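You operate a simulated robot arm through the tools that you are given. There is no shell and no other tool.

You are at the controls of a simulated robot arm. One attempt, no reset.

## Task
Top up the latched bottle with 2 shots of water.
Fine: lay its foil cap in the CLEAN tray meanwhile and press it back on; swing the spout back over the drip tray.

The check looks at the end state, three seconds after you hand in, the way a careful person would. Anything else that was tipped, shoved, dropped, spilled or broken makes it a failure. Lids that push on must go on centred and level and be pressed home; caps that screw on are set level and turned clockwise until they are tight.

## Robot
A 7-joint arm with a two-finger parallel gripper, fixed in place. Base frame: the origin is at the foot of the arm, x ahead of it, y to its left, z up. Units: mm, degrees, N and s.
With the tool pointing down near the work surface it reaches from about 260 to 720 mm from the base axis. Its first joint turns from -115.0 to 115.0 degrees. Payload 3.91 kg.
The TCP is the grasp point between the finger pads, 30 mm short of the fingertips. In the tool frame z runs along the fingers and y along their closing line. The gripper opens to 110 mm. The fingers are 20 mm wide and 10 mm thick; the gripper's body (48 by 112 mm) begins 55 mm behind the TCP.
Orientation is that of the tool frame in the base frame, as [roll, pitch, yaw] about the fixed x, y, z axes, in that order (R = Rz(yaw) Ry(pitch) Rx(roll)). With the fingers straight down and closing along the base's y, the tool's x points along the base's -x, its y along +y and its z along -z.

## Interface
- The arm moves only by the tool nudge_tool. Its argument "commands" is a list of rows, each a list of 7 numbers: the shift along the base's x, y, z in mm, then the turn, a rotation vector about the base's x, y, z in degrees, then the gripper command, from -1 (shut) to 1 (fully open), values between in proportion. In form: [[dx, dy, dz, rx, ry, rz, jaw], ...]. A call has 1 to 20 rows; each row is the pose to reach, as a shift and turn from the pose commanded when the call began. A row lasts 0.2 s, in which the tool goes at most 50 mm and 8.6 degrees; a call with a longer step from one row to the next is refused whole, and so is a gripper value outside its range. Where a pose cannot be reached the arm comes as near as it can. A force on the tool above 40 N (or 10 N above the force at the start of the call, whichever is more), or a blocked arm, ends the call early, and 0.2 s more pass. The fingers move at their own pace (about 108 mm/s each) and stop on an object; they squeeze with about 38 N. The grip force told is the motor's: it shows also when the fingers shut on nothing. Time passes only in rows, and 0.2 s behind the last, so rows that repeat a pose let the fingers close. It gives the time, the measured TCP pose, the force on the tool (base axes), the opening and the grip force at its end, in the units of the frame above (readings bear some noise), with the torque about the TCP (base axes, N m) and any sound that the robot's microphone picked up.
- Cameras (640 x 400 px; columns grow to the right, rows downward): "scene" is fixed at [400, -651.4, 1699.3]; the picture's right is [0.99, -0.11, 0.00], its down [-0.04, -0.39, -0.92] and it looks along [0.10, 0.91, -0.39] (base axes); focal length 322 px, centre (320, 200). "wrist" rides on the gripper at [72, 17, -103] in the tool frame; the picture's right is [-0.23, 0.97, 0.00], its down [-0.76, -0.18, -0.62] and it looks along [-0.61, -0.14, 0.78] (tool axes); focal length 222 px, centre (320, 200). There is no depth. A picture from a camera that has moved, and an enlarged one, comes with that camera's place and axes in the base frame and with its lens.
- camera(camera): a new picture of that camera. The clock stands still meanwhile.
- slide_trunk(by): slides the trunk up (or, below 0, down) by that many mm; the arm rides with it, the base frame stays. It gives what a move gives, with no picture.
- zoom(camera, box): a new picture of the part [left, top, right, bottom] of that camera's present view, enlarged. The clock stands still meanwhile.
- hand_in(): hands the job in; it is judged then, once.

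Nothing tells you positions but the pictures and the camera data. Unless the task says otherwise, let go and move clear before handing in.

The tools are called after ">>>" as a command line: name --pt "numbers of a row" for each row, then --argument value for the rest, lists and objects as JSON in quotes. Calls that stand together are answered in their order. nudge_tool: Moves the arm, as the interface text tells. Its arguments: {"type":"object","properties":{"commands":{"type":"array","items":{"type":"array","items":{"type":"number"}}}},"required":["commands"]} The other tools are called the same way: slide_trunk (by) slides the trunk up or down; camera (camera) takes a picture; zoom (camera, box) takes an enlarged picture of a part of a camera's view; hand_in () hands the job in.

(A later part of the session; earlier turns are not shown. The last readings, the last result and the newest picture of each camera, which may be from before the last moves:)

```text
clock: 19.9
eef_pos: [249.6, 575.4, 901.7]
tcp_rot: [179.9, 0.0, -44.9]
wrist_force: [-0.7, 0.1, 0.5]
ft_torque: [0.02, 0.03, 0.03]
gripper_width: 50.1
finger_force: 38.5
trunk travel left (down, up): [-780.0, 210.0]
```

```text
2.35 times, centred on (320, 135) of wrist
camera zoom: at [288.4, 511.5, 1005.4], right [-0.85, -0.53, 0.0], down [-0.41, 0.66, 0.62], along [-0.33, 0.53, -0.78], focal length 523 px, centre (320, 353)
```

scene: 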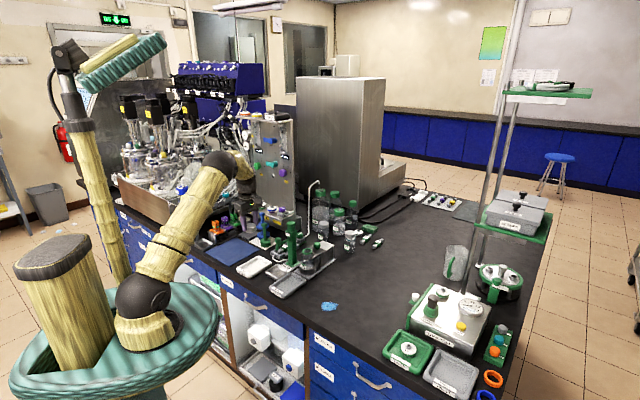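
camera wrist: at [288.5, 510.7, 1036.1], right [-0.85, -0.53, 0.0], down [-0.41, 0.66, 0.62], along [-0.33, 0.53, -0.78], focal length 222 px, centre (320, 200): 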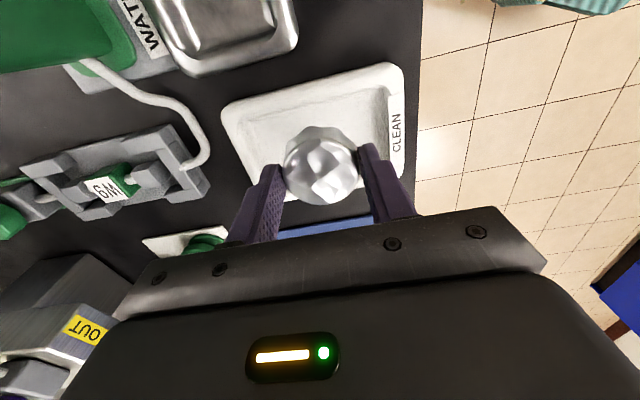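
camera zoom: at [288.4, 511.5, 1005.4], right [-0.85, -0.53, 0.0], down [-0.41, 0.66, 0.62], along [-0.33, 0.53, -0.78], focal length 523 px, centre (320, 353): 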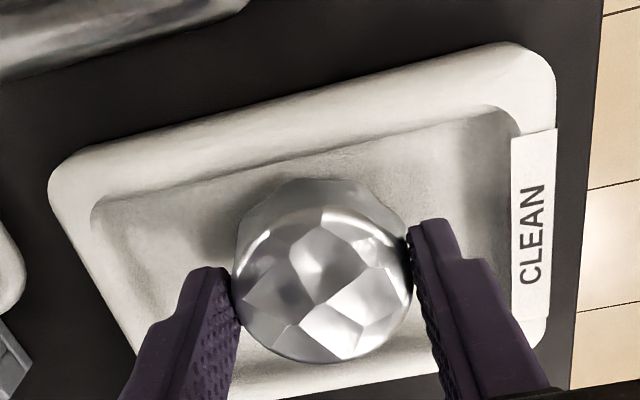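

>>> nudge_tool --pt "0 0 -1 0 0 0 -1" --pt "0 0 -1.5 0 0 0 -1" --pt "0 0 -1.5 0 0 0 -1"

```text
clock: 20.7
eef_pos: [249.9, 576.7, 900.3]
tcp_rot: [179.9, -0.1, -44.8]
wrist_force: [-0.2, 1.4, -0.5]
ft_torque: [-0.04, 0.01, 0.04]
gripper_width: 50.1
finger_force: 37.9
trunk travel left (down, up): [-780.0, 210.0]
```

>>> nudge_tool --pt "0 0 -1 0 0 0 -1" --pt "0 0 -1.5 0 0 0 -1" --pt "0 0 -1.5 0 0 0 -1"

>>> zoom --camera "scene" --box '[250, 245, 280, 280]'

```text
clock: 21.5
eef_pos: [248.6, 574.9, 898.3]
tcp_rot: [179.9, 0.0, -45.0]
wrist_force: [0.2, 0.7, 0.7]
ft_torque: [0.03, 0.01, 0.02]
gripper_width: 50.5
finger_force: 38.1
trunk travel left (down, up): [-780.0, 210.0]
```

```text
11.43 times, centred on (265, 262) of scene
camera zoom: at [400.0, -651.4, 1699.3], right [0.99, -0.11, 0.0], down [-0.04, -0.39, -0.92], along [0.1, 0.91, -0.39], focal length 3686 px, centre (949, -514)
```

zoom: 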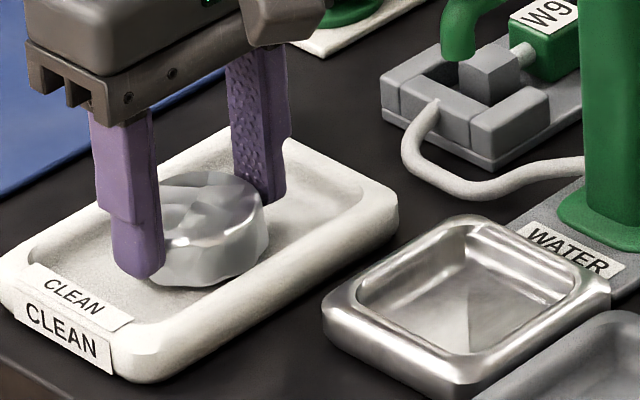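

>>> nudge_tool --pt "0 0 -1 0 0 0 -1" --pt "0 0 -1.5 0 0 0 -1" --pt "0 0 -1.5 0 0 0 -1"

```text
clock: 22.3
eef_pos: [249.7, 575.5, 898.0]
tcp_rot: [180.0, 0.0, -44.9]
wrist_force: [0.1, -0.1, -0.4]
ft_torque: [0.0, -0.01, 0.05]
gripper_width: 50.0
finger_force: 38.4
trunk travel left (down, up): [-780.0, 210.0]
```

>>> nudge_tool --pt "0 0 -1 0 0 0 -1" --pt "0 0 -1.5 0 0 0 -1" --pt "0 0 -1.5 0 0 0 -1"

>>> zoom --camera "scene" --box '[250, 245, 280, 280]'

```text
clock: 23.1
eef_pos: [249.9, 575.6, 895.6]
tcp_rot: [179.9, 0.0, -44.9]
wrist_force: [-0.2, -0.3, -1.1]
ft_torque: [-0.01, 0.01, 0.0]
gripper_width: 50.6
finger_force: 38.2
trunk travel left (down, up): [-780.0, 210.0]
```

```text
11.43 times, centred on (265, 262) of scene
camera zoom: at [400.0, -651.4, 1699.3], right [0.99, -0.11, 0.0], down [-0.04, -0.39, -0.92], along [0.1, 0.91, -0.39], focal length 3686 px, centre (949, -514)
```

zoom: 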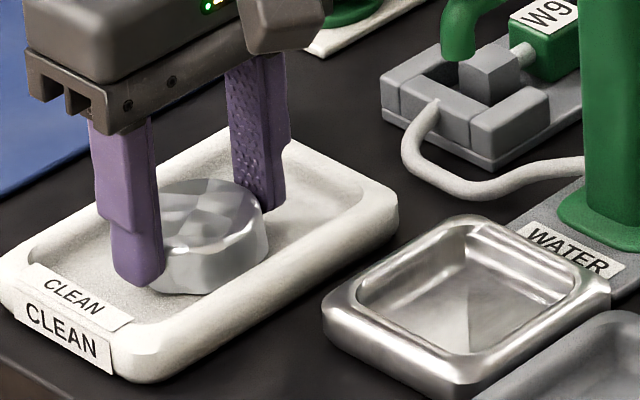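

>>> nudge_tool --pt "0 0 -1 0 0 0 -1" --pt "0 0 -1.5 0 0 0 -1" --pt "0 0 -1.5 0 0 0 -1"

```text
clock: 23.9
eef_pos: [248.7, 575.0, 894.4]
tcp_rot: [179.9, 0.0, -44.8]
wrist_force: [0.2, 1.3, -0.7]
ft_torque: [0.0, -0.02, -0.03]
gripper_width: 50.4
finger_force: 38.2
trunk travel left (down, up): [-780.0, 210.0]
```

>>> nudge_tool --pt "0 0 -1 0 0 0 -1" --pt "0 0 -1.5 0 0 0 -1" --pt "0 0 -1.5 0 0 0 -1"

>>> zoom --camera "scene" --box '[250, 245, 280, 280]'

>>> zoom --camera "wrist" --box '[210, 50, 430, 220]'

```text
clock: 24.7
eef_pos: [247.7, 574.4, 893.9]
tcp_rot: [-179.9, 0.1, -45.0]
wrist_force: [-2.2, 0.3, 7.1]
ft_torque: [0.0, 0.05, 0.04]
gripper_width: 50.4
finger_force: 37.8
trunk travel left (down, up): [-780.0, 210.0]
```

```text
11.43 times, centred on (265, 262) of scene
camera zoom: at [400.0, -651.4, 1699.3], right [0.99, -0.11, 0.0], down [-0.04, -0.39, -0.92], along [0.1, 0.91, -0.39], focal length 3686 px, centre (949, -514)
```

zoom: 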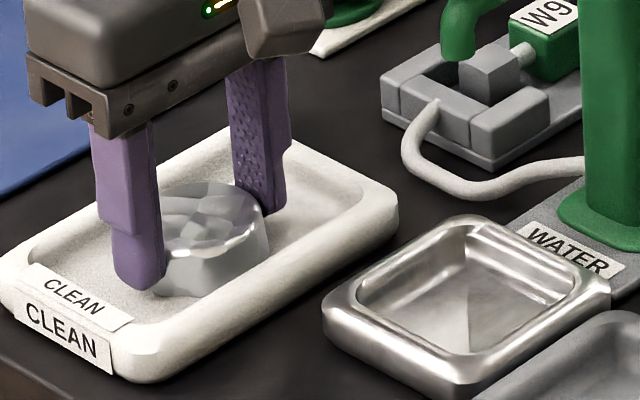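

```text
2.35 times, centred on (320, 135) of wrist
camera zoom: at [287.7, 511.4, 997.1], right [-0.85, -0.53, 0.0], down [-0.41, 0.66, 0.62], along [-0.33, 0.53, -0.78], focal length 523 px, centre (320, 353)
```

zoom: 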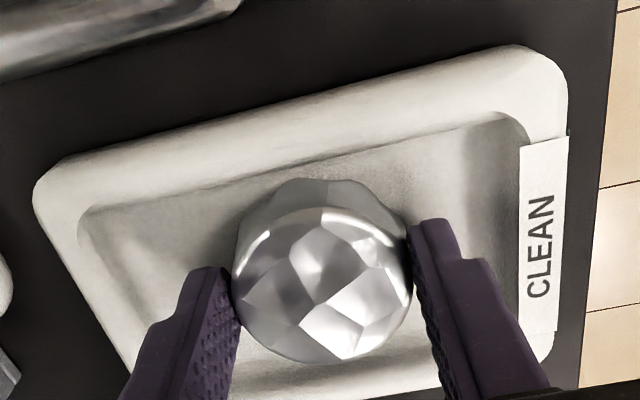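

Contact registered (7 N up), so the cap is on the tray floor. I'll relieve the pressure, open to about 62 mm and rise straight up.

>>> nudge_tool --pt "0 0 1 0 0 0 -1" --pt "0 0 1 0 0 0 0.13" --pt "0 0 1 0 0 0 0.13" --pt "0 0 1 0 0 0 0.13" --pt "0 0 10 0 0 0 0.13" --pt "0 0 30 0 0 0 0.13" --pt "0 0 60 0 0 0 0.13" --pt "0 0 60 0 0 0 0.13"

>>> camera --camera "wrist"

>>> zoom --camera "scene" --box '[245, 235, 285, 285]'

```text
clock: 26.5
eef_pos: [249.7, 575.1, 952.4]
tcp_rot: [179.8, -0.1, -44.9]
wrist_force: [-0.1, 0.1, 0.3]
ft_torque: [0.0, 0.0, 0.01]
gripper_width: 62.5
finger_force: 0.1
trunk travel left (down, up): [-780.0, 210.0]
```

```text
taken
camera wrist: at [288.4, 511.2, 1055.7], right [-0.85, -0.53, 0.0], down [-0.41, 0.66, 0.62], along [-0.33, 0.53, -0.78], focal length 222 px, centre (320, 200)
```

wrist: 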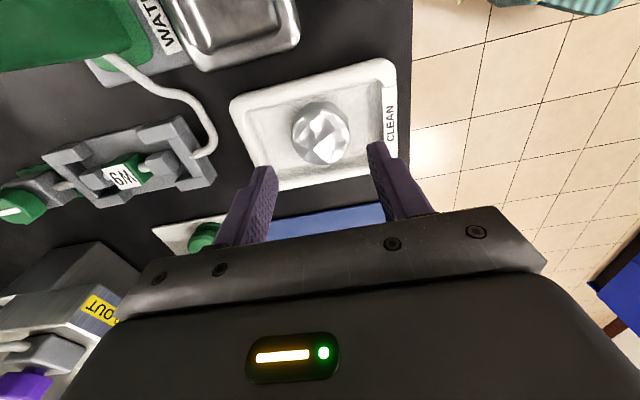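

```text
8.00 times, centred on (265, 260) of scene
camera zoom: at [400.0, -651.4, 1699.3], right [0.99, -0.11, 0.0], down [-0.04, -0.39, -0.92], along [0.1, 0.91, -0.39], focal length 2580 px, centre (760, -280)
```

zoom: 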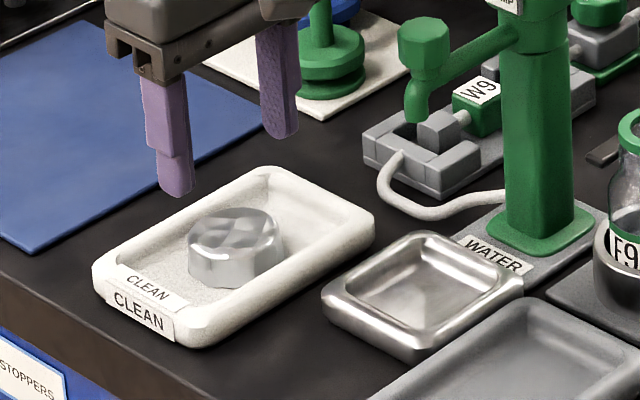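

The cap is lying in the CLEAN tray. Next I rise and move over the spout's green knob with the jaws aligned tangentially to its swing, for a close look.

>>> nudge_tool --pt "0 0 40 0 0 0 0.13" --pt "0 0 80 0 0 0 0.13" --pt "0 0 120 0 0 0 0.13" --pt "0 0 150 0 0 0 0.13" --pt "9 -4 150 0 0 -7.5 0.13" --pt "18 -7 150 0 0 -15 0.13" --pt "27 -11 150 0 0 -22.5 0.13" --pt "36 -15 150 0 0 -30 0.13" --pt "45 -18 150 0 0 -37.5 0.13" --pt "54 -22 150 0 0 -45 0.13" --pt "63 -26 150 0 0 -52.5 0.13" --pt "72 -29 150 0 0 -60 0.13" --pt "81 -33 150 0 0 -67.5 0.13" --pt "90 -37 150 0 0 -75 0.13" --pt "99 -40 150 0 0 -82.5 0.13" --pt "108 -44 150 0 0 -90 0.13" --pt "108 -44 150 0 0 -90 0.13"

>>> camera --camera "wrist"

>>> zoom --camera "scene" --box '[260, 190, 350, 290]'

```text
clock: 30.1
eef_pos: [357.1, 531.6, 1102.7]
tcp_rot: [180.0, 0.1, -135.0]
wrist_force: [0.4, 0.1, -0.7]
ft_torque: [-0.02, 0.02, 0.0]
gripper_width: 62.4
finger_force: 0.1
trunk travel left (down, up): [-780.0, 210.0]
```

```text
taken
camera wrist: at [293.7, 490.8, 1206.0], right [-0.53, 0.85, 0.0], down [0.67, 0.41, 0.62], along [0.53, 0.33, -0.78], focal length 222 px, centre (320, 200)
```

wrist: 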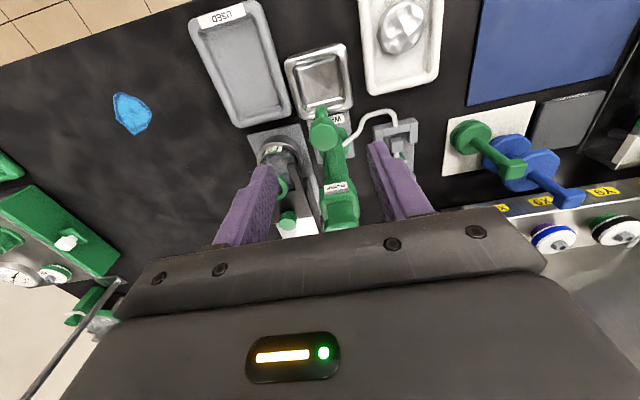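

```text
4.00 times, centred on (305, 240) of scene
camera zoom: at [400.0, -651.4, 1699.3], right [0.99, -0.11, 0.0], down [-0.04, -0.39, -0.92], along [0.1, 0.91, -0.39], focal length 1290 px, centre (380, 40)
```

zoom: 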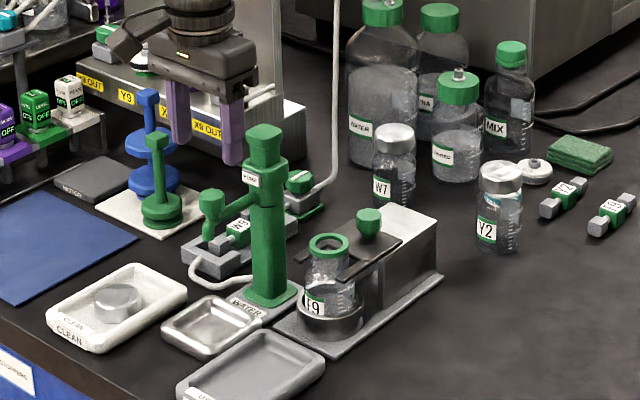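

>>> zoom --camera "wrist" --box '[270, 70, 410, 240]'

>>> zoom --camera "scene" --box '[300, 245, 335, 280]'

>>> zoom --camera "scene" --box '[295, 215, 340, 260]'

```text
2.35 times, centred on (340, 155) of wrist
camera zoom: at [293.7, 490.8, 1206.0], right [-0.53, 0.85, 0.0], down [0.67, 0.41, 0.62], along [0.53, 0.33, -0.78], focal length 523 px, centre (273, 306)
```

zoom: 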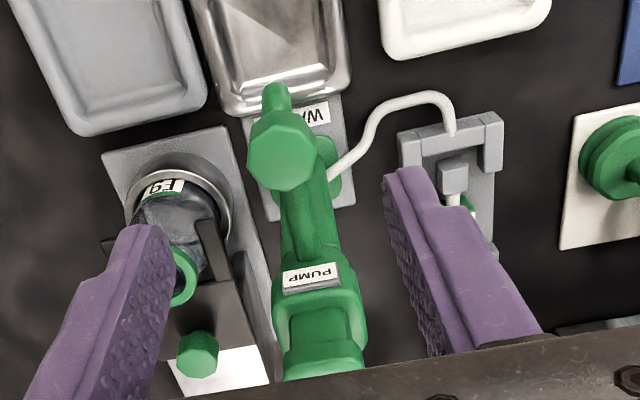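

```text
11.43 times, centred on (318, 262) of scene
camera zoom: at [400.0, -651.4, 1699.3], right [0.99, -0.11, 0.0], down [-0.04, -0.39, -0.92], along [0.1, 0.91, -0.39], focal length 3686 px, centre (349, -514)
```

zoom: 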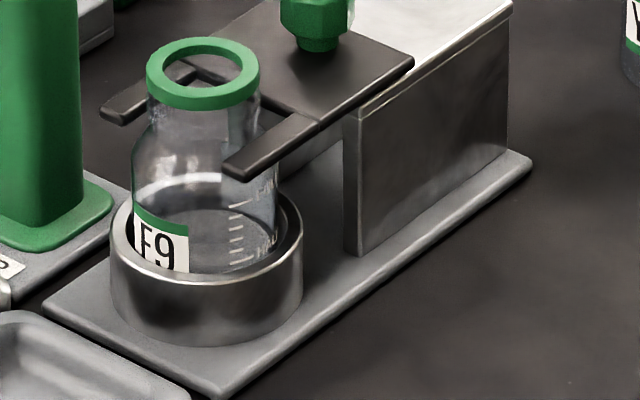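

```text
8.89 times, centred on (318, 238) of scene
camera zoom: at [400.0, -651.4, 1699.3], right [0.99, -0.11, 0.0], down [-0.04, -0.39, -0.92], along [0.1, 0.91, -0.39], focal length 2867 px, centre (342, -133)
```

zoom: 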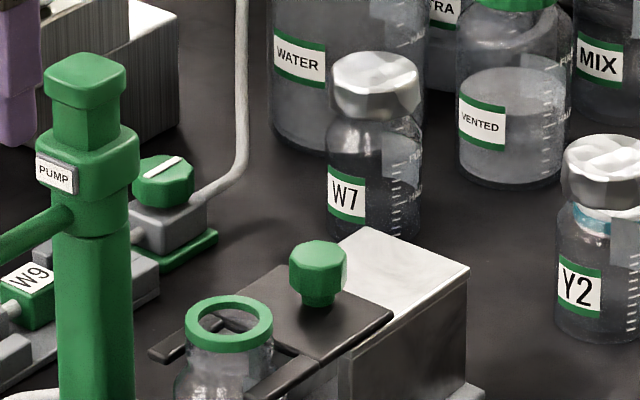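

Nozzle radius is about 90 mm from the pump axis at (413, 590), which matches the bottle's distance. The knob is at about (354, 532), with its top at 1028. I'll shift and lower the fingers around the knob.

>>> nudge_tool --pt "-2.6 2 -20 0 0 0 0.13" --pt "-2.6 2 -40 0 0 0 0.13" --pt "-2.6 2 -55 0 0 0 0.13" --pt "-2.6 2 -63 0 0 0 0.13" --pt "-2.6 2 -63 0 0 0 0.13"

>>> zoom --camera "wrist" --box '[220, 60, 420, 240]'

>>> zoom --camera "scene" --box '[275, 210, 325, 260]'

```text
clock: 31.3
eef_pos: [354.9, 533.5, 1038.6]
tcp_rot: [179.9, 0.0, -134.9]
wrist_force: [0.7, -0.5, 0.1]
ft_torque: [0.02, -0.02, -0.02]
gripper_width: 62.2
finger_force: 0.1
trunk travel left (down, up): [-780.0, 210.0]
```

```text
2.22 times, centred on (320, 150) of wrist
camera zoom: at [291.4, 493.0, 1142.4], right [-0.53, 0.85, 0.0], down [0.66, 0.41, 0.62], along [0.53, 0.33, -0.78], focal length 494 px, centre (320, 311)
```

zoom: 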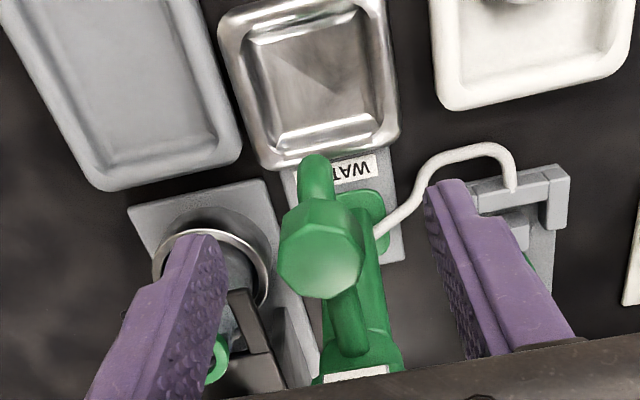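

```text
8.00 times, centred on (300, 235) of scene
camera zoom: at [400.0, -651.4, 1699.3], right [0.99, -0.11, 0.0], down [-0.04, -0.39, -0.92], along [0.1, 0.91, -0.39], focal length 2580 px, centre (480, -80)
```

zoom: 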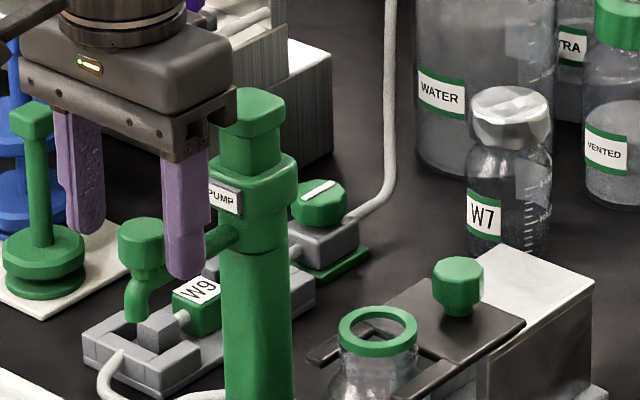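

The knob is centred between the fingers. Closing on it now.

>>> nudge_tool --pt "0 0 0 0 0 0 -0.2" --pt "0 0 0 0 0 0 -0.4" --pt "0 0 0 0 0 0 -1" --pt "0 0 0 0 0 0 -1" --pt "0 0 0 0 0 0 -1"

>>> zoom --camera "wrist" --box '[220, 60, 420, 240]'

>>> zoom --camera "scene" --box '[275, 210, 325, 260]'

```text
clock: 32.5
eef_pos: [356.1, 533.2, 1038.6]
tcp_rot: [179.9, -0.1, -135.0]
wrist_force: [1.2, -2.7, -1.1]
ft_torque: [-0.42, -0.24, -0.06]
gripper_width: 25.4
finger_force: 44.9
trunk travel left (down, up): [-780.0, 210.0]
```

```text
2.22 times, centred on (320, 150) of wrist
camera zoom: at [291.9, 492.5, 1142.6], right [-0.53, 0.85, 0.0], down [0.67, 0.41, 0.62], along [0.53, 0.33, -0.78], focal length 494 px, centre (320, 311)
```

zoom: 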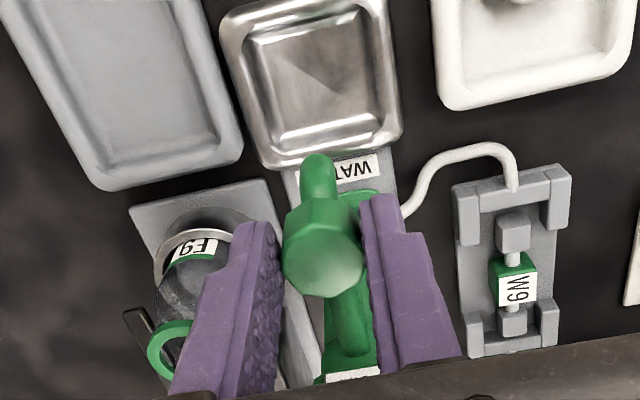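

```text
8.00 times, centred on (300, 235) of scene
camera zoom: at [400.0, -651.4, 1699.3], right [0.99, -0.11, 0.0], down [-0.04, -0.39, -0.92], along [0.1, 0.91, -0.39], focal length 2580 px, centre (480, -80)
```

zoom: 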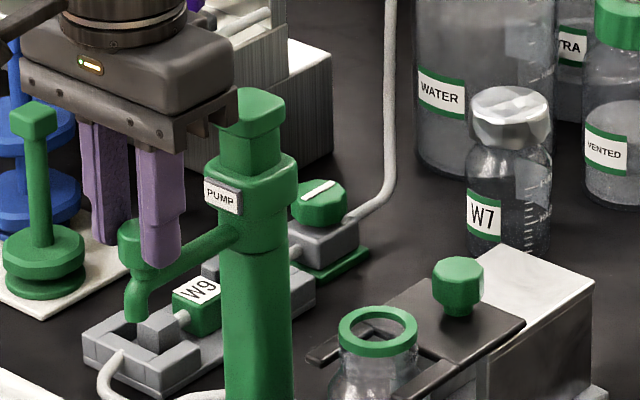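

Gripped at 25 mm. I'll swing the spout about the pump axis in an arc, first 30° while watching forces.

>>> nudge_tool --pt "4.0 -3.7 0 0 0 3.75 -1" --pt "8.1 -7.1 0 0 0 7.5 -1" --pt "12.5 -10.3 0 0 0 11.25 -1" --pt "17.0 -13.2 0 0 0 15 -1" --pt "26.6 -18.0 0 0 0 22.5 -1" --pt "36.8 -21.5 0 0 0 30 -1" --pt "36.8 -21.5 0 0 0 30 -1"

>>> zoom --camera "scene" --box '[275, 210, 335, 270]'

>>> zoom --camera "wrist" --box '[220, 60, 420, 240]'

```text
clock: 34.1
eef_pos: [393.6, 511.2, 1038.6]
tcp_rot: [179.9, -0.2, -104.8]
wrist_force: [-1.1, -3.9, -5.4]
ft_torque: [-0.51, -0.17, -0.01]
gripper_width: 25.1
finger_force: 45.2
trunk travel left (down, up): [-780.0, 210.0]
```

```text
6.67 times, centred on (305, 240) of scene
camera zoom: at [400.0, -651.4, 1699.3], right [0.99, -0.11, 0.0], down [-0.04, -0.39, -0.92], along [0.1, 0.91, -0.39], focal length 2150 px, centre (420, -67)
```

zoom: 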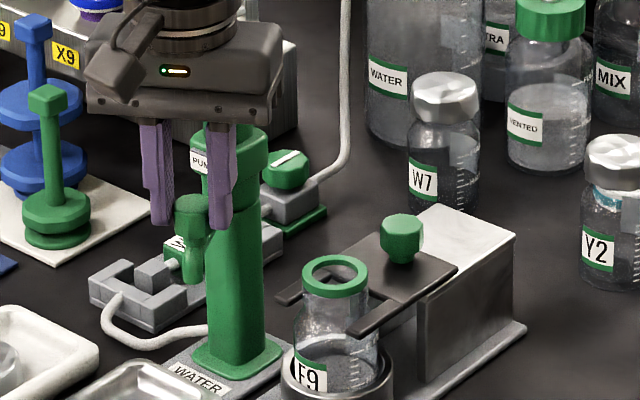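

```text
2.22 times, centred on (320, 150) of wrist
camera zoom: at [356.1, 444.7, 1142.7], right [-0.88, 0.47, 0.0], down [0.37, 0.69, 0.62], along [0.29, 0.55, -0.78], focal length 494 px, centre (320, 311)
```

zoom: 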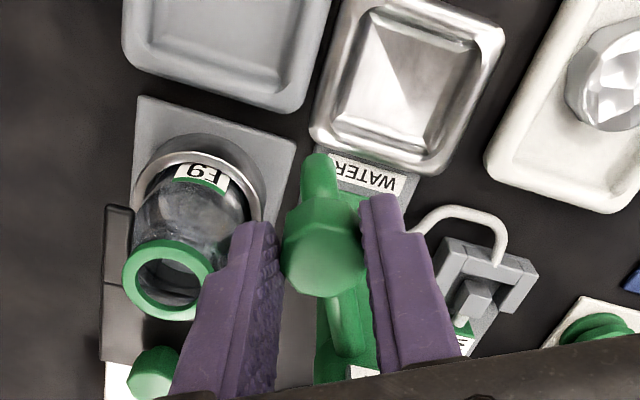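

It swings smoothly with low force. Continuing the arc to 90°.

>>> nudge_tool --pt "10.6 -2.1 0 0 0 7.5 -1" --pt "21.4 -2.9 0 0 0 15 -1" --pt "32.1 -2.2 0 0 0 22.5 -1" --pt "42.7 -0.2 0 0 0 30 -1" --pt "52.9 3.2 0 0 0 37.5 -1" --pt "62.6 8.0 0 0 0 45 -1" --pt "71.6 13.9 0 0 0 52.5 -1" --pt "79.7 21.0 0 0 0 60 -1" --pt "79.7 21.0 0 0 0 60 -1"

>>> zoom --camera "scene" --box '[285, 210, 345, 270]'

>>> zoom --camera "wrist" --box '[220, 60, 420, 240]'

```text
clock: 36.1
eef_pos: [474.6, 529.7, 1038.7]
tcp_rot: [180.0, -0.1, -44.9]
wrist_force: [16.0, -15.2, -13.2]
ft_torque: [-0.5, -1.09, -0.08]
gripper_width: 25.6
finger_force: 44.2
trunk travel left (down, up): [-780.0, 210.0]
```

```text
6.67 times, centred on (315, 240) of scene
camera zoom: at [400.0, -651.4, 1699.3], right [0.99, -0.11, 0.0], down [-0.04, -0.39, -0.92], along [0.1, 0.91, -0.39], focal length 2150 px, centre (353, -67)
```

zoom: 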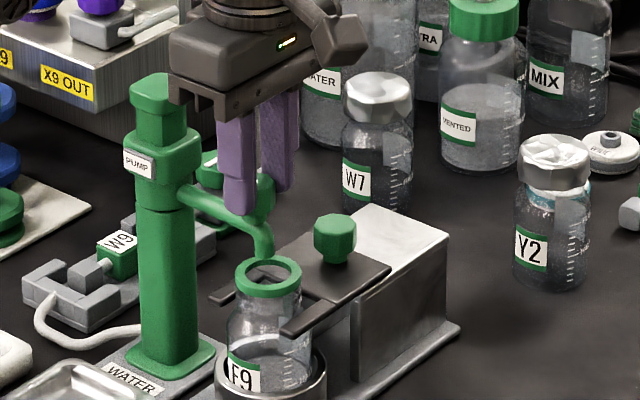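

```text
2.22 times, centred on (320, 150) of wrist
camera zoom: at [514.3, 466.8, 1142.8], right [-0.85, -0.53, 0.0], down [-0.41, 0.67, 0.62], along [-0.33, 0.53, -0.78], focal length 494 px, centre (320, 311)
```

zoom: 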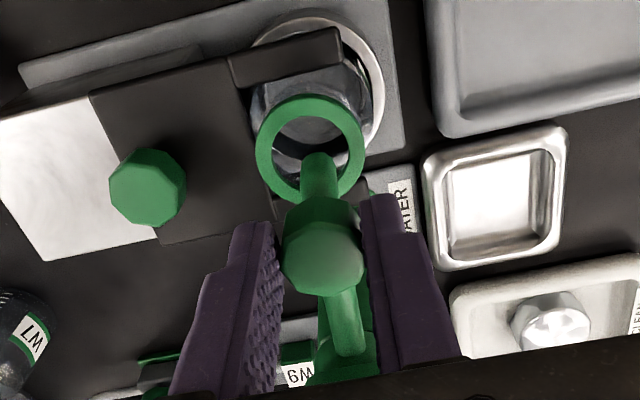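

The spout is over the bottle but slightly short, and there's about 20 N of radial load because my axis estimate was about 3 mm off. I'll correct outward and slightly further around to centre it and relieve the force.

>>> nudge_tool --pt "2 0.2 0 0 0 0.5 -1" --pt "4 0.4 0 0 0 1 -1" --pt "6.5 0.8 0 0 0 1.5 -1" --pt "6.5 0.8 0 0 0 1.5 -1"

>>> zoom --camera "scene" --box '[295, 225, 335, 265]'

>>> zoom --camera "wrist" --box '[260, 80, 390, 200]'

```text
clock: 37.1
eef_pos: [478.0, 533.2, 1038.8]
tcp_rot: [179.8, 0.2, -43.4]
wrist_force: [4.4, -10.7, -9.9]
ft_torque: [-0.31, -0.58, 0.17]
gripper_width: 25.3
finger_force: 45.3
trunk travel left (down, up): [-780.0, 210.0]
```

```text
10.00 times, centred on (315, 245) of scene
camera zoom: at [400.0, -651.4, 1699.3], right [0.99, -0.11, 0.0], down [-0.04, -0.39, -0.92], along [0.1, 0.91, -0.39], focal length 3225 px, centre (370, -250)
```

zoom: 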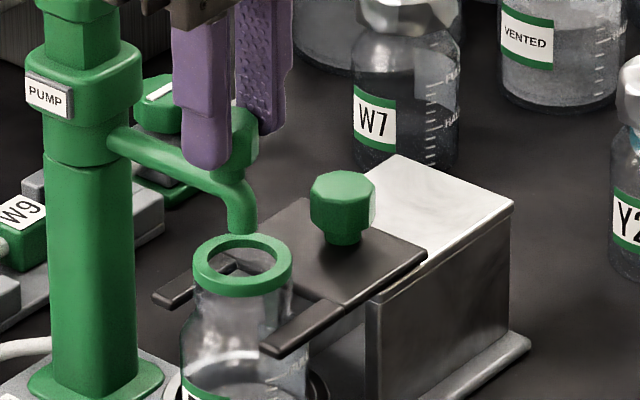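

```text
3.33 times, centred on (325, 140) of wrist
camera zoom: at [518.8, 470.3, 1142.7], right [-0.83, -0.55, 0.0], down [-0.43, 0.65, 0.62], along [-0.35, 0.52, -0.78], focal length 740 px, centre (303, 400)
```

zoom: 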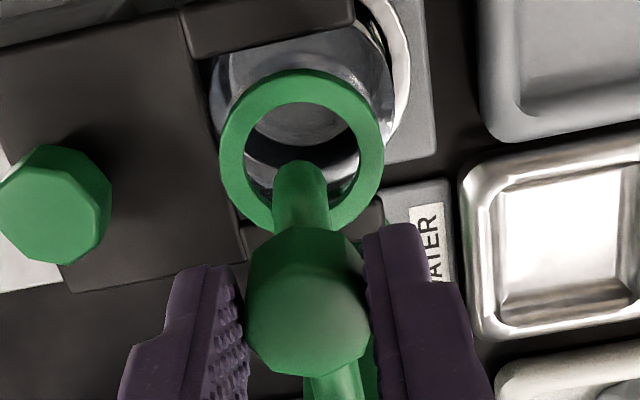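

The nozzle is now over the centre of the bottle mouth to within a couple of mm. I'll release the knob and rise.

>>> nudge_tool --pt "0 0 0 0 0 0 -0.3" --pt "0 0 0 0 0 0 0.13" --pt "0 0 0 0 0 0 0.13" --pt "0 0 25 0 0 0 0.13" --pt "0 0 60 0 0 0 0.13" --pt "0 0 90 0 0 0 0.13" --pt "0 0 90 0 0 0 0.13"

>>> zoom --camera "scene" --box '[295, 225, 335, 265]'

>>> camera --camera "wrist"

```text
clock: 38.7
eef_pos: [479.0, 535.0, 1131.3]
tcp_rot: [179.8, 0.0, -43.4]
wrist_force: [0.8, 0.9, 0.7]
ft_torque: [0.03, 0.0, 0.01]
gripper_width: 62.3
finger_force: 0.1
trunk travel left (down, up): [-780.0, 210.0]
```

```text
10.00 times, centred on (315, 245) of scene
camera zoom: at [400.0, -651.4, 1699.3], right [0.99, -0.11, 0.0], down [-0.04, -0.39, -0.92], along [0.1, 0.91, -0.39], focal length 3225 px, centre (370, -250)
```

zoom: 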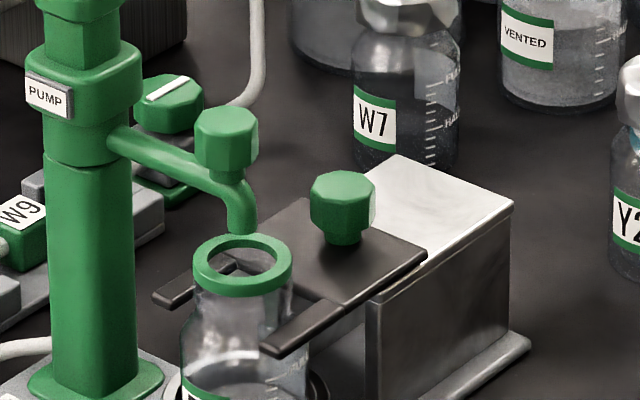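

```text
taken
camera wrist: at [518.9, 471.1, 1234.3], right [-0.83, -0.55, 0.0], down [-0.43, 0.65, 0.62], along [-0.34, 0.52, -0.78], focal length 222 px, centre (320, 200)
```

wrist: 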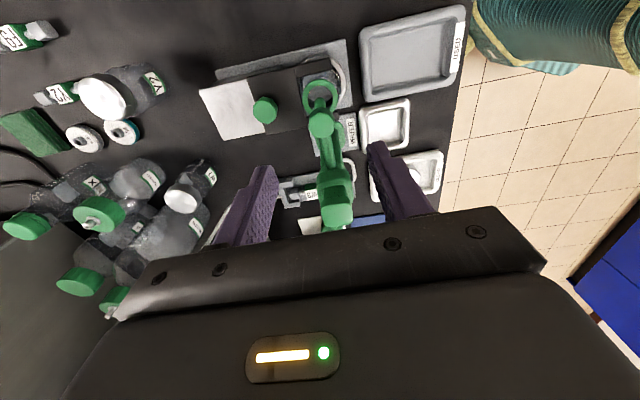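

The nozzle hangs directly above the bottle mouth. Next I move over the pump's plunger with jaws still open to check alignment, and I'll zoom on the bottle's current level.

>>> nudge_tool --pt "-21 20 0 0 0 0 0.13" --pt "-42 40 0 0 0 0 0.13" --pt "-63 59 0 0 0 0 0.13" --pt "-63 59 0 0 0 0 0.13"

>>> camera --camera "wrist"

>>> zoom --camera "scene" --box '[295, 195, 335, 235]'

>>> zoom --camera "scene" --box '[298, 248, 328, 278]'

```text
clock: 39.7
eef_pos: [413.6, 591.6, 1129.3]
tcp_rot: [179.9, 0.0, -43.5]
wrist_force: [0.6, -0.1, 0.2]
ft_torque: [0.02, -0.02, -0.03]
gripper_width: 62.4
finger_force: 0.2
trunk travel left (down, up): [-780.0, 210.0]
```

```text
taken
camera wrist: at [454.2, 528.5, 1233.3], right [-0.83, -0.55, 0.0], down [-0.43, 0.65, 0.62], along [-0.34, 0.52, -0.78], focal length 222 px, centre (320, 200)
```

wrist: 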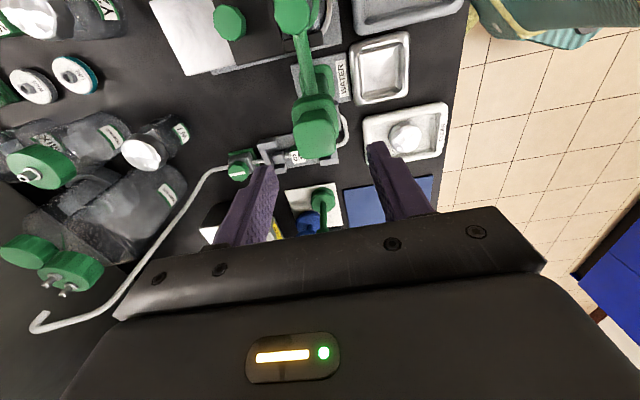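

```text
10.00 times, centred on (315, 215) of scene
camera zoom: at [400.0, -651.4, 1699.3], right [0.99, -0.11, 0.0], down [-0.04, -0.39, -0.92], along [0.1, 0.91, -0.39], focal length 3225 px, centre (370, 50)
```

zoom: 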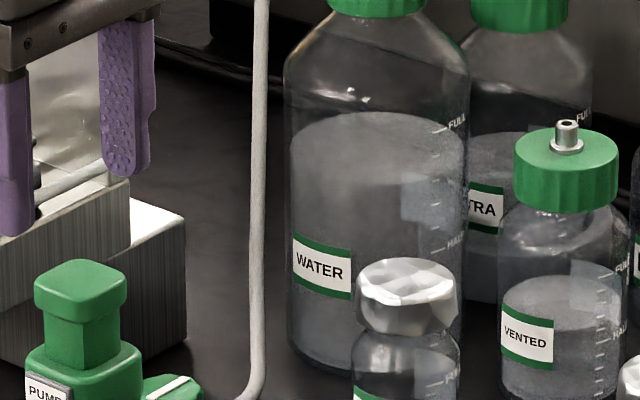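

```text
13.33 times, centred on (313, 263) of scene
camera zoom: at [400.0, -651.4, 1699.3], right [0.99, -0.11, 0.0], down [-0.04, -0.39, -0.92], along [0.1, 0.91, -0.39], focal length 4300 px, centre (413, -640)
```

zoom: 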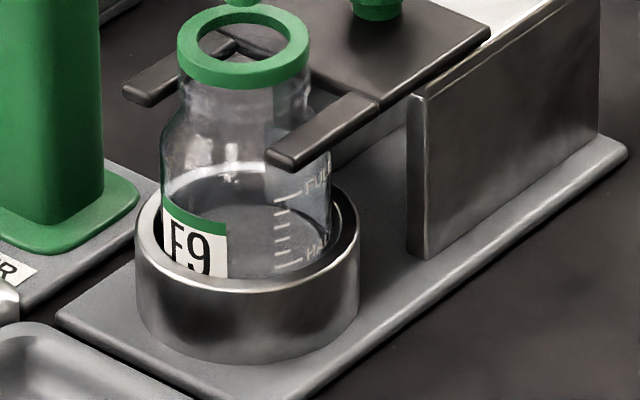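

>>> zoom --camera "wrist" --box '[220, 0, 420, 180]'

>>> zoom --camera "scene" --box '[270, 190, 340, 260]'

```text
2.22 times, centred on (320, 90) of wrist
camera zoom: at [454.2, 528.5, 1233.3], right [-0.83, -0.55, 0.0], down [-0.43, 0.65, 0.62], along [-0.34, 0.52, -0.78], focal length 494 px, centre (320, 444)
```

zoom: 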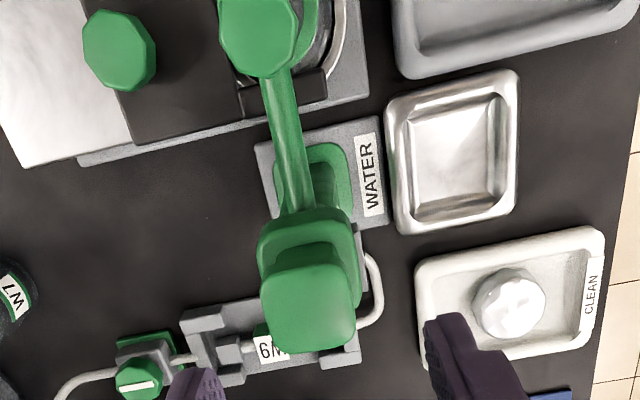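

```text
5.71 times, centred on (305, 225) of scene
camera zoom: at [400.0, -651.4, 1699.3], right [0.99, -0.11, 0.0], down [-0.04, -0.39, -0.92], along [0.1, 0.91, -0.39], focal length 1843 px, centre (406, 57)
```

zoom: 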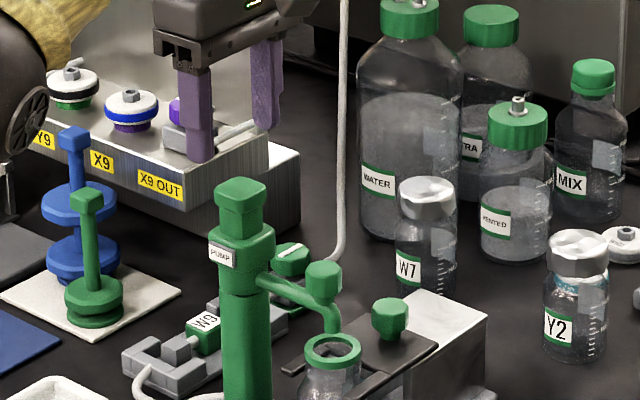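

The valve stripe runs along the line, so it is open. The plunger top centre is about (417.5, 591.5). I'll align, close the fingers, and come down just above the plunger.

>>> nudge_tool --pt "4 1 0 0 0 0 -0.4" --pt "4 1 0 0 0 0 -1" --pt "4 1 0 0 0 0 -1" --pt "4 1 0 0 0 0 -1" --pt "4 1 -20 0 0 0 -1" --pt "4 1 -33 0 0 0 -1" --pt "4 1 -33 0 0 0 -1"

>>> zoom --camera "scene" --box '[280, 200, 330, 250]'

>>> camera --camera "wrist"

```text
clock: 41.3
eef_pos: [417.7, 593.0, 1094.4]
tcp_rot: [179.9, -0.1, -43.4]
wrist_force: [0.7, 0.7, 0.5]
ft_torque: [0.01, 0.04, -0.01]
gripper_width: 0.1
finger_force: 37.9
out of reach, approached as far as the arm can: row 1, 2, 3, 4
trunk travel left (down, up): [-780.0, 210.0]
```

```text
8.00 times, centred on (305, 225) of scene
camera zoom: at [400.0, -651.4, 1699.3], right [0.99, -0.11, 0.0], down [-0.04, -0.39, -0.92], along [0.1, 0.91, -0.39], focal length 2580 px, centre (440, 0)
```

zoom: 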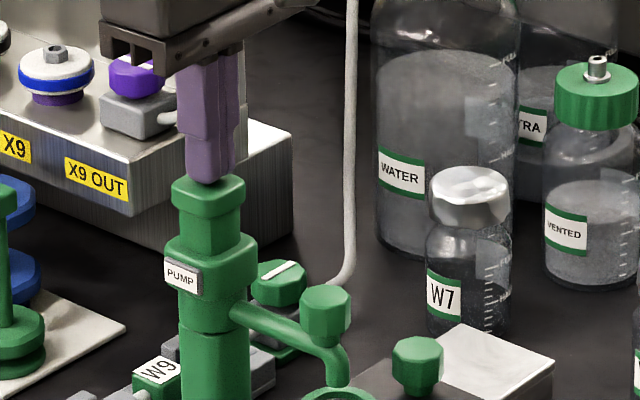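

```text
taken
camera wrist: at [458.9, 530.6, 1198.8], right [-0.83, -0.55, 0.0], down [-0.43, 0.65, 0.62], along [-0.34, 0.52, -0.78], focal length 222 px, centre (320, 200)
```

wrist: 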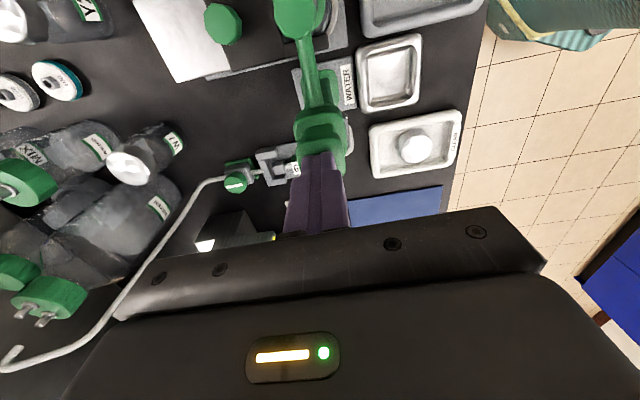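

Centred on the plunger. Now pressing down gradually, monotonic, reading the force.

>>> nudge_tool --pt "0 0 -3 0 0 0 -1" --pt "0 0 -6 0 0 0 -1" --pt "0 0 -9 0 0 0 -1" --pt "0 0 -12 0 0 0 -1"

>>> zoom --camera "scene" --box '[280, 200, 340, 270]'

```text
clock: 42.3
eef_pos: [419.1, 593.3, 1085.6]
tcp_rot: [179.9, 0.0, -43.5]
wrist_force: [0.6, 1.3, 3.3]
ft_torque: [0.03, 0.02, 0.03]
gripper_width: 0.0
finger_force: 38.1
trunk travel left (down, up): [-780.0, 210.0]
```

```text
5.71 times, centred on (310, 235) of scene
camera zoom: at [400.0, -651.4, 1699.3], right [0.99, -0.11, 0.0], down [-0.04, -0.39, -0.92], along [0.1, 0.91, -0.39], focal length 1843 px, centre (377, 0)
```

zoom: 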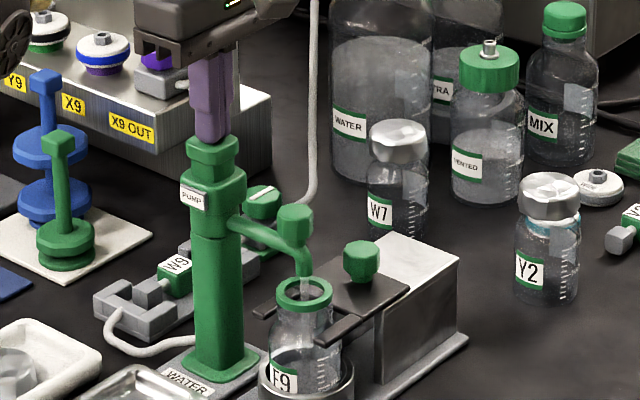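

>>> nudge_tool --pt "0 0 -4 0 0 0 -1" --pt "0 0 -8 0 0 0 -1" --pt "0 0 -12 0 0 0 -1" --pt "0 0 -12 0 0 0 -1"

>>> zoom --camera "scene" --box '[280, 200, 340, 270]'

```text
clock: 43.3
eef_pos: [418.4, 592.5, 1073.4]
tcp_rot: [-179.9, 0.0, -43.4]
wrist_force: [0.3, 0.3, 5.5]
ft_torque: [0.01, 0.01, 0.01]
gripper_width: 0.1
finger_force: 37.4
trunk travel left (down, up): [-780.0, 210.0]
```

```text
5.71 times, centred on (310, 235) of scene
camera zoom: at [400.0, -651.4, 1699.3], right [0.99, -0.11, 0.0], down [-0.04, -0.39, -0.92], along [0.1, 0.91, -0.39], focal length 1843 px, centre (377, 0)
```

zoom: 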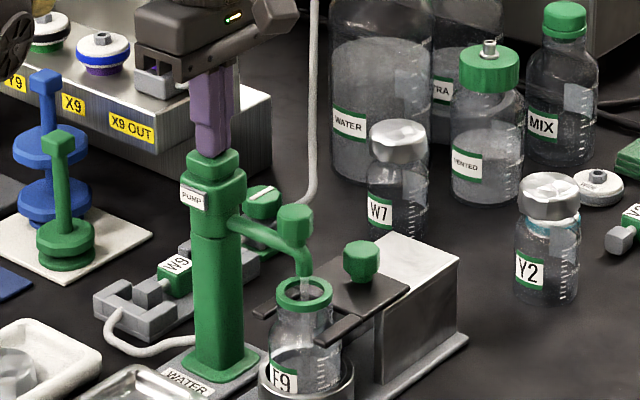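

>>> nudge_tool --pt "0 0 -3 0 0 0 -1" --pt "0 0 -6 0 0 0 -1" --pt "0 0 -9 0 0 0 -1" --pt "0 0 -9 0 0 0 -1"

>>> zoom --camera "scene" --box '[280, 200, 340, 270]'

>>> zoom --camera "scene" --box '[298, 240, 328, 275]'

```text
clock: 44.3
eef_pos: [417.5, 593.0, 1071.3]
tcp_rot: [-179.5, 0.1, -43.4]
wrist_force: [6.0, 8.0, 37.4]
ft_torque: [0.2, -0.2, 0.2]
gripper_width: 0.1
finger_force: 37.7
trunk travel left (down, up): [-780.0, 210.0]
```

```text
5.71 times, centred on (310, 235) of scene
camera zoom: at [400.0, -651.4, 1699.3], right [0.99, -0.11, 0.0], down [-0.04, -0.39, -0.92], along [0.1, 0.91, -0.39], focal length 1843 px, centre (377, 0)
```

zoom: 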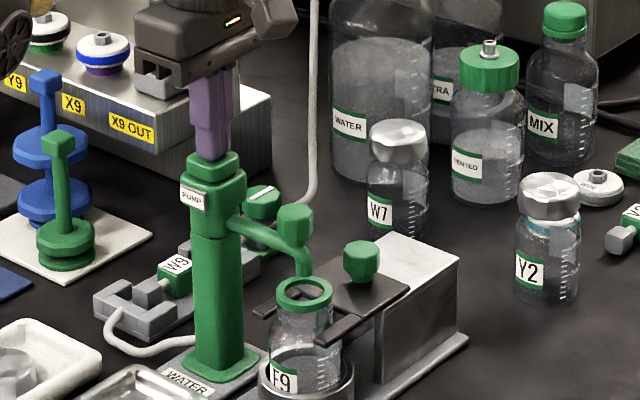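

```text
11.43 times, centred on (313, 258) of scene
camera zoom: at [400.0, -651.4, 1699.3], right [0.99, -0.11, 0.0], down [-0.04, -0.39, -0.92], along [0.1, 0.91, -0.39], focal length 3686 px, centre (400, -457)
```

zoom: 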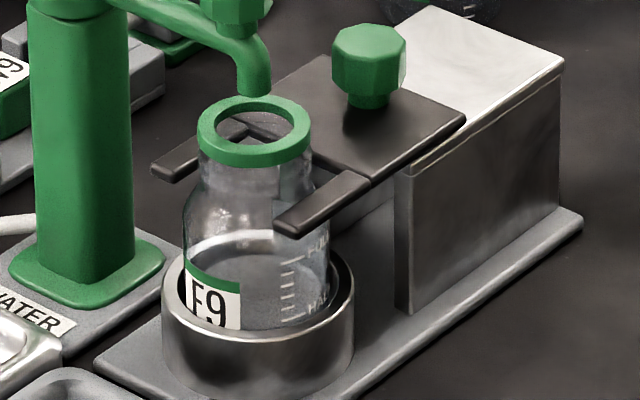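

Bottomed out (37 N). Now I let the plunger rise fully and check the return and the level.

>>> nudge_tool --pt "0 0 8 0 0 0 -1" --pt "0 0 16 0 0 0 -1" --pt "0 0 24 0 0 0 -1" --pt "0 0 36 0 0 0 -1" --pt "0 0 36 0 0 0 -1" --pt "0 0 36 0 0 0 -1"

>>> zoom --camera "scene" --box '[280, 200, 340, 270]'

>>> zoom --camera "scene" --box '[298, 248, 328, 278]'

```text
clock: 45.7
eef_pos: [419.1, 592.1, 1100.0]
tcp_rot: [179.9, -0.1, -43.5]
wrist_force: [-0.3, -0.1, -0.2]
ft_torque: [0.0, -0.01, -0.02]
gripper_width: 0.0
finger_force: 37.5
trunk travel left (down, up): [-780.0, 210.0]
```

```text
5.71 times, centred on (310, 235) of scene
camera zoom: at [400.0, -651.4, 1699.3], right [0.99, -0.11, 0.0], down [-0.04, -0.39, -0.92], along [0.1, 0.91, -0.39], focal length 1843 px, centre (377, 0)
```

zoom: 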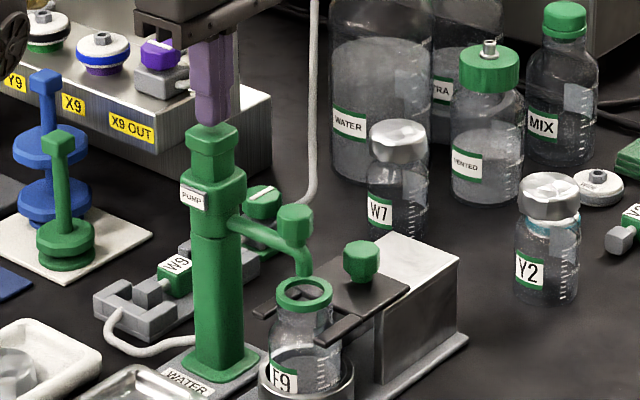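

```text
13.33 times, centred on (313, 263) of scene
camera zoom: at [400.0, -651.4, 1699.3], right [0.99, -0.11, 0.0], down [-0.04, -0.39, -0.92], along [0.1, 0.91, -0.39], focal length 4300 px, centre (413, -640)
```

zoom: 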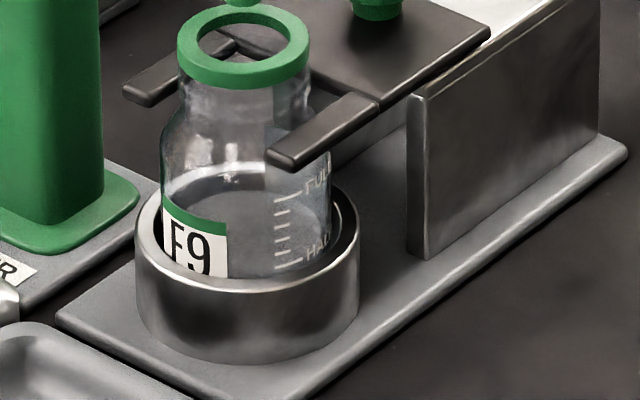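

The plunger returned fully. I'll compare the level closely before the second shot.

>>> zoom --camera "scene" --box '[304, 255, 324, 273]'

>>> zoom --camera "scene" --box '[260, 250, 330, 310]'

```text
16.00 times, centred on (314, 264) of scene
camera zoom: at [400.0, -651.4, 1699.3], right [0.99, -0.11, 0.0], down [-0.04, -0.39, -0.92], along [0.1, 0.91, -0.39], focal length 5160 px, centre (416, -824)
```

zoom: 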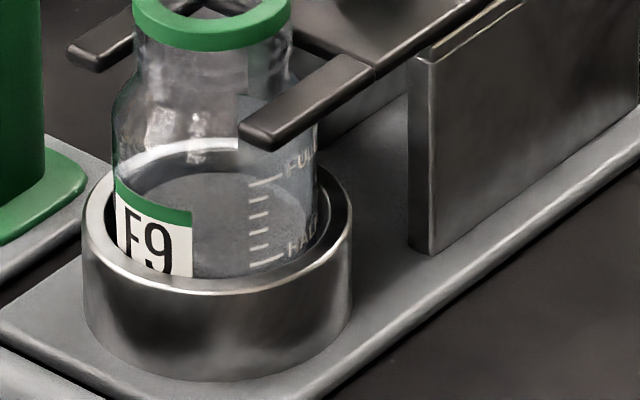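

```text
6.67 times, centred on (295, 280) of scene
camera zoom: at [400.0, -651.4, 1699.3], right [0.99, -0.11, 0.0], down [-0.04, -0.39, -0.92], along [0.1, 0.91, -0.39], focal length 2150 px, centre (487, -333)
```

zoom: 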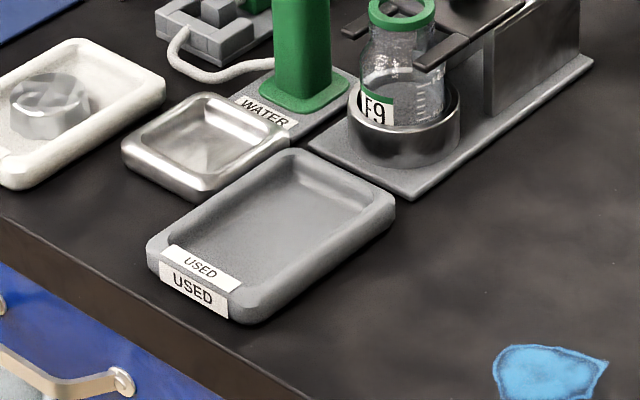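

Now the second shot: one continuous press to the stop, hold briefly, then let it up.

>>> nudge_tool --pt "0 0 -6 0 0 0 -1" --pt "0 0 -10 0 0 0 -1" --pt "0 0 -14 0 0 0 -1" --pt "0 0 -18 0 0 0 -1" --pt "0 0 -22 0 0 0 -1" --pt "0 0 -26 0 0 0 -1" --pt "0 0 -30 0 0 0 -1" --pt "0 0 -34.5 0 0 0 -1" --pt "0 0 -34.5 0 0 0 -1"

>>> zoom --camera "scene" --box '[280, 200, 340, 270]'

```text
clock: 47.7
eef_pos: [418.4, 591.9, 1070.2]
tcp_rot: [-179.5, 0.1, -43.5]
wrist_force: [4.4, 4.2, 34.4]
ft_torque: [0.08, -0.1, 0.16]
gripper_width: 0.0
finger_force: 37.8
trunk travel left (down, up): [-780.0, 210.0]
```

```text
5.71 times, centred on (310, 235) of scene
camera zoom: at [400.0, -651.4, 1699.3], right [0.99, -0.11, 0.0], down [-0.04, -0.39, -0.92], along [0.1, 0.91, -0.39], focal length 1843 px, centre (377, 0)
```

zoom: 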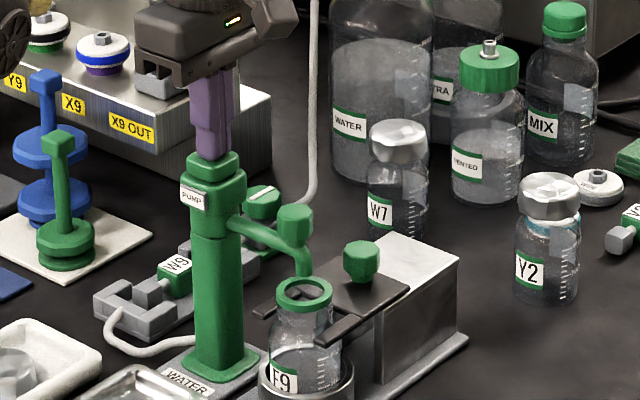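

>>> nudge_tool --pt "0 0 8 0 0 0 -1" --pt "0 0 16 0 0 0 -1" --pt "0 0 24 0 0 0 -1" --pt "0 0 36 0 0 0 -1" --pt "0 0 38 0 0 0 -1" --pt "0 0 38 0 0 0 -1" --pt "0 0 38 0 0 0 -1"

>>> zoom --camera "scene" --box '[280, 200, 340, 270]'

>>> zoom --camera "scene" --box '[304, 255, 324, 273]'

```text
clock: 49.3
eef_pos: [418.4, 594.4, 1103.6]
tcp_rot: [179.9, 0.0, -43.4]
wrist_force: [-1.0, 0.4, -0.4]
ft_torque: [0.0, 0.01, -0.02]
gripper_width: 0.1
finger_force: 37.6
trunk travel left (down, up): [-780.0, 210.0]
```

```text
5.71 times, centred on (310, 235) of scene
camera zoom: at [400.0, -651.4, 1699.3], right [0.99, -0.11, 0.0], down [-0.04, -0.39, -0.92], along [0.1, 0.91, -0.39], focal length 1843 px, centre (377, 0)
```

zoom: 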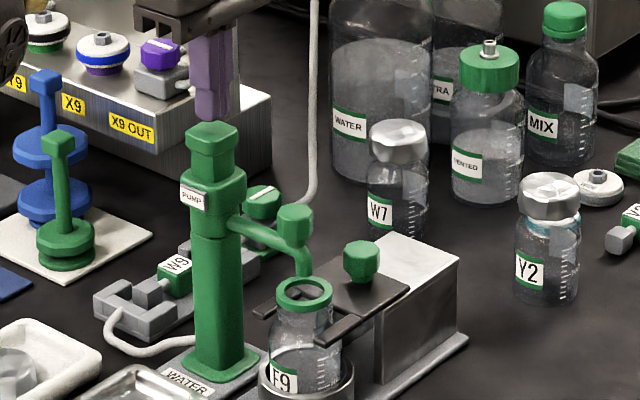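

```text
16.00 times, centred on (314, 264) of scene
camera zoom: at [400.0, -651.4, 1699.3], right [0.99, -0.11, 0.0], down [-0.04, -0.39, -0.92], along [0.1, 0.91, -0.39], focal length 5160 px, centre (416, -824)
```

zoom: 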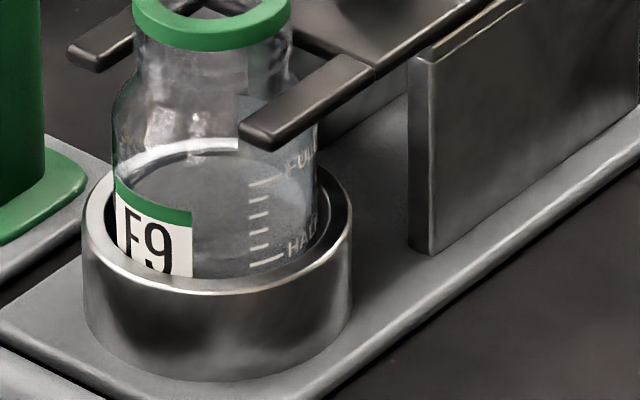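

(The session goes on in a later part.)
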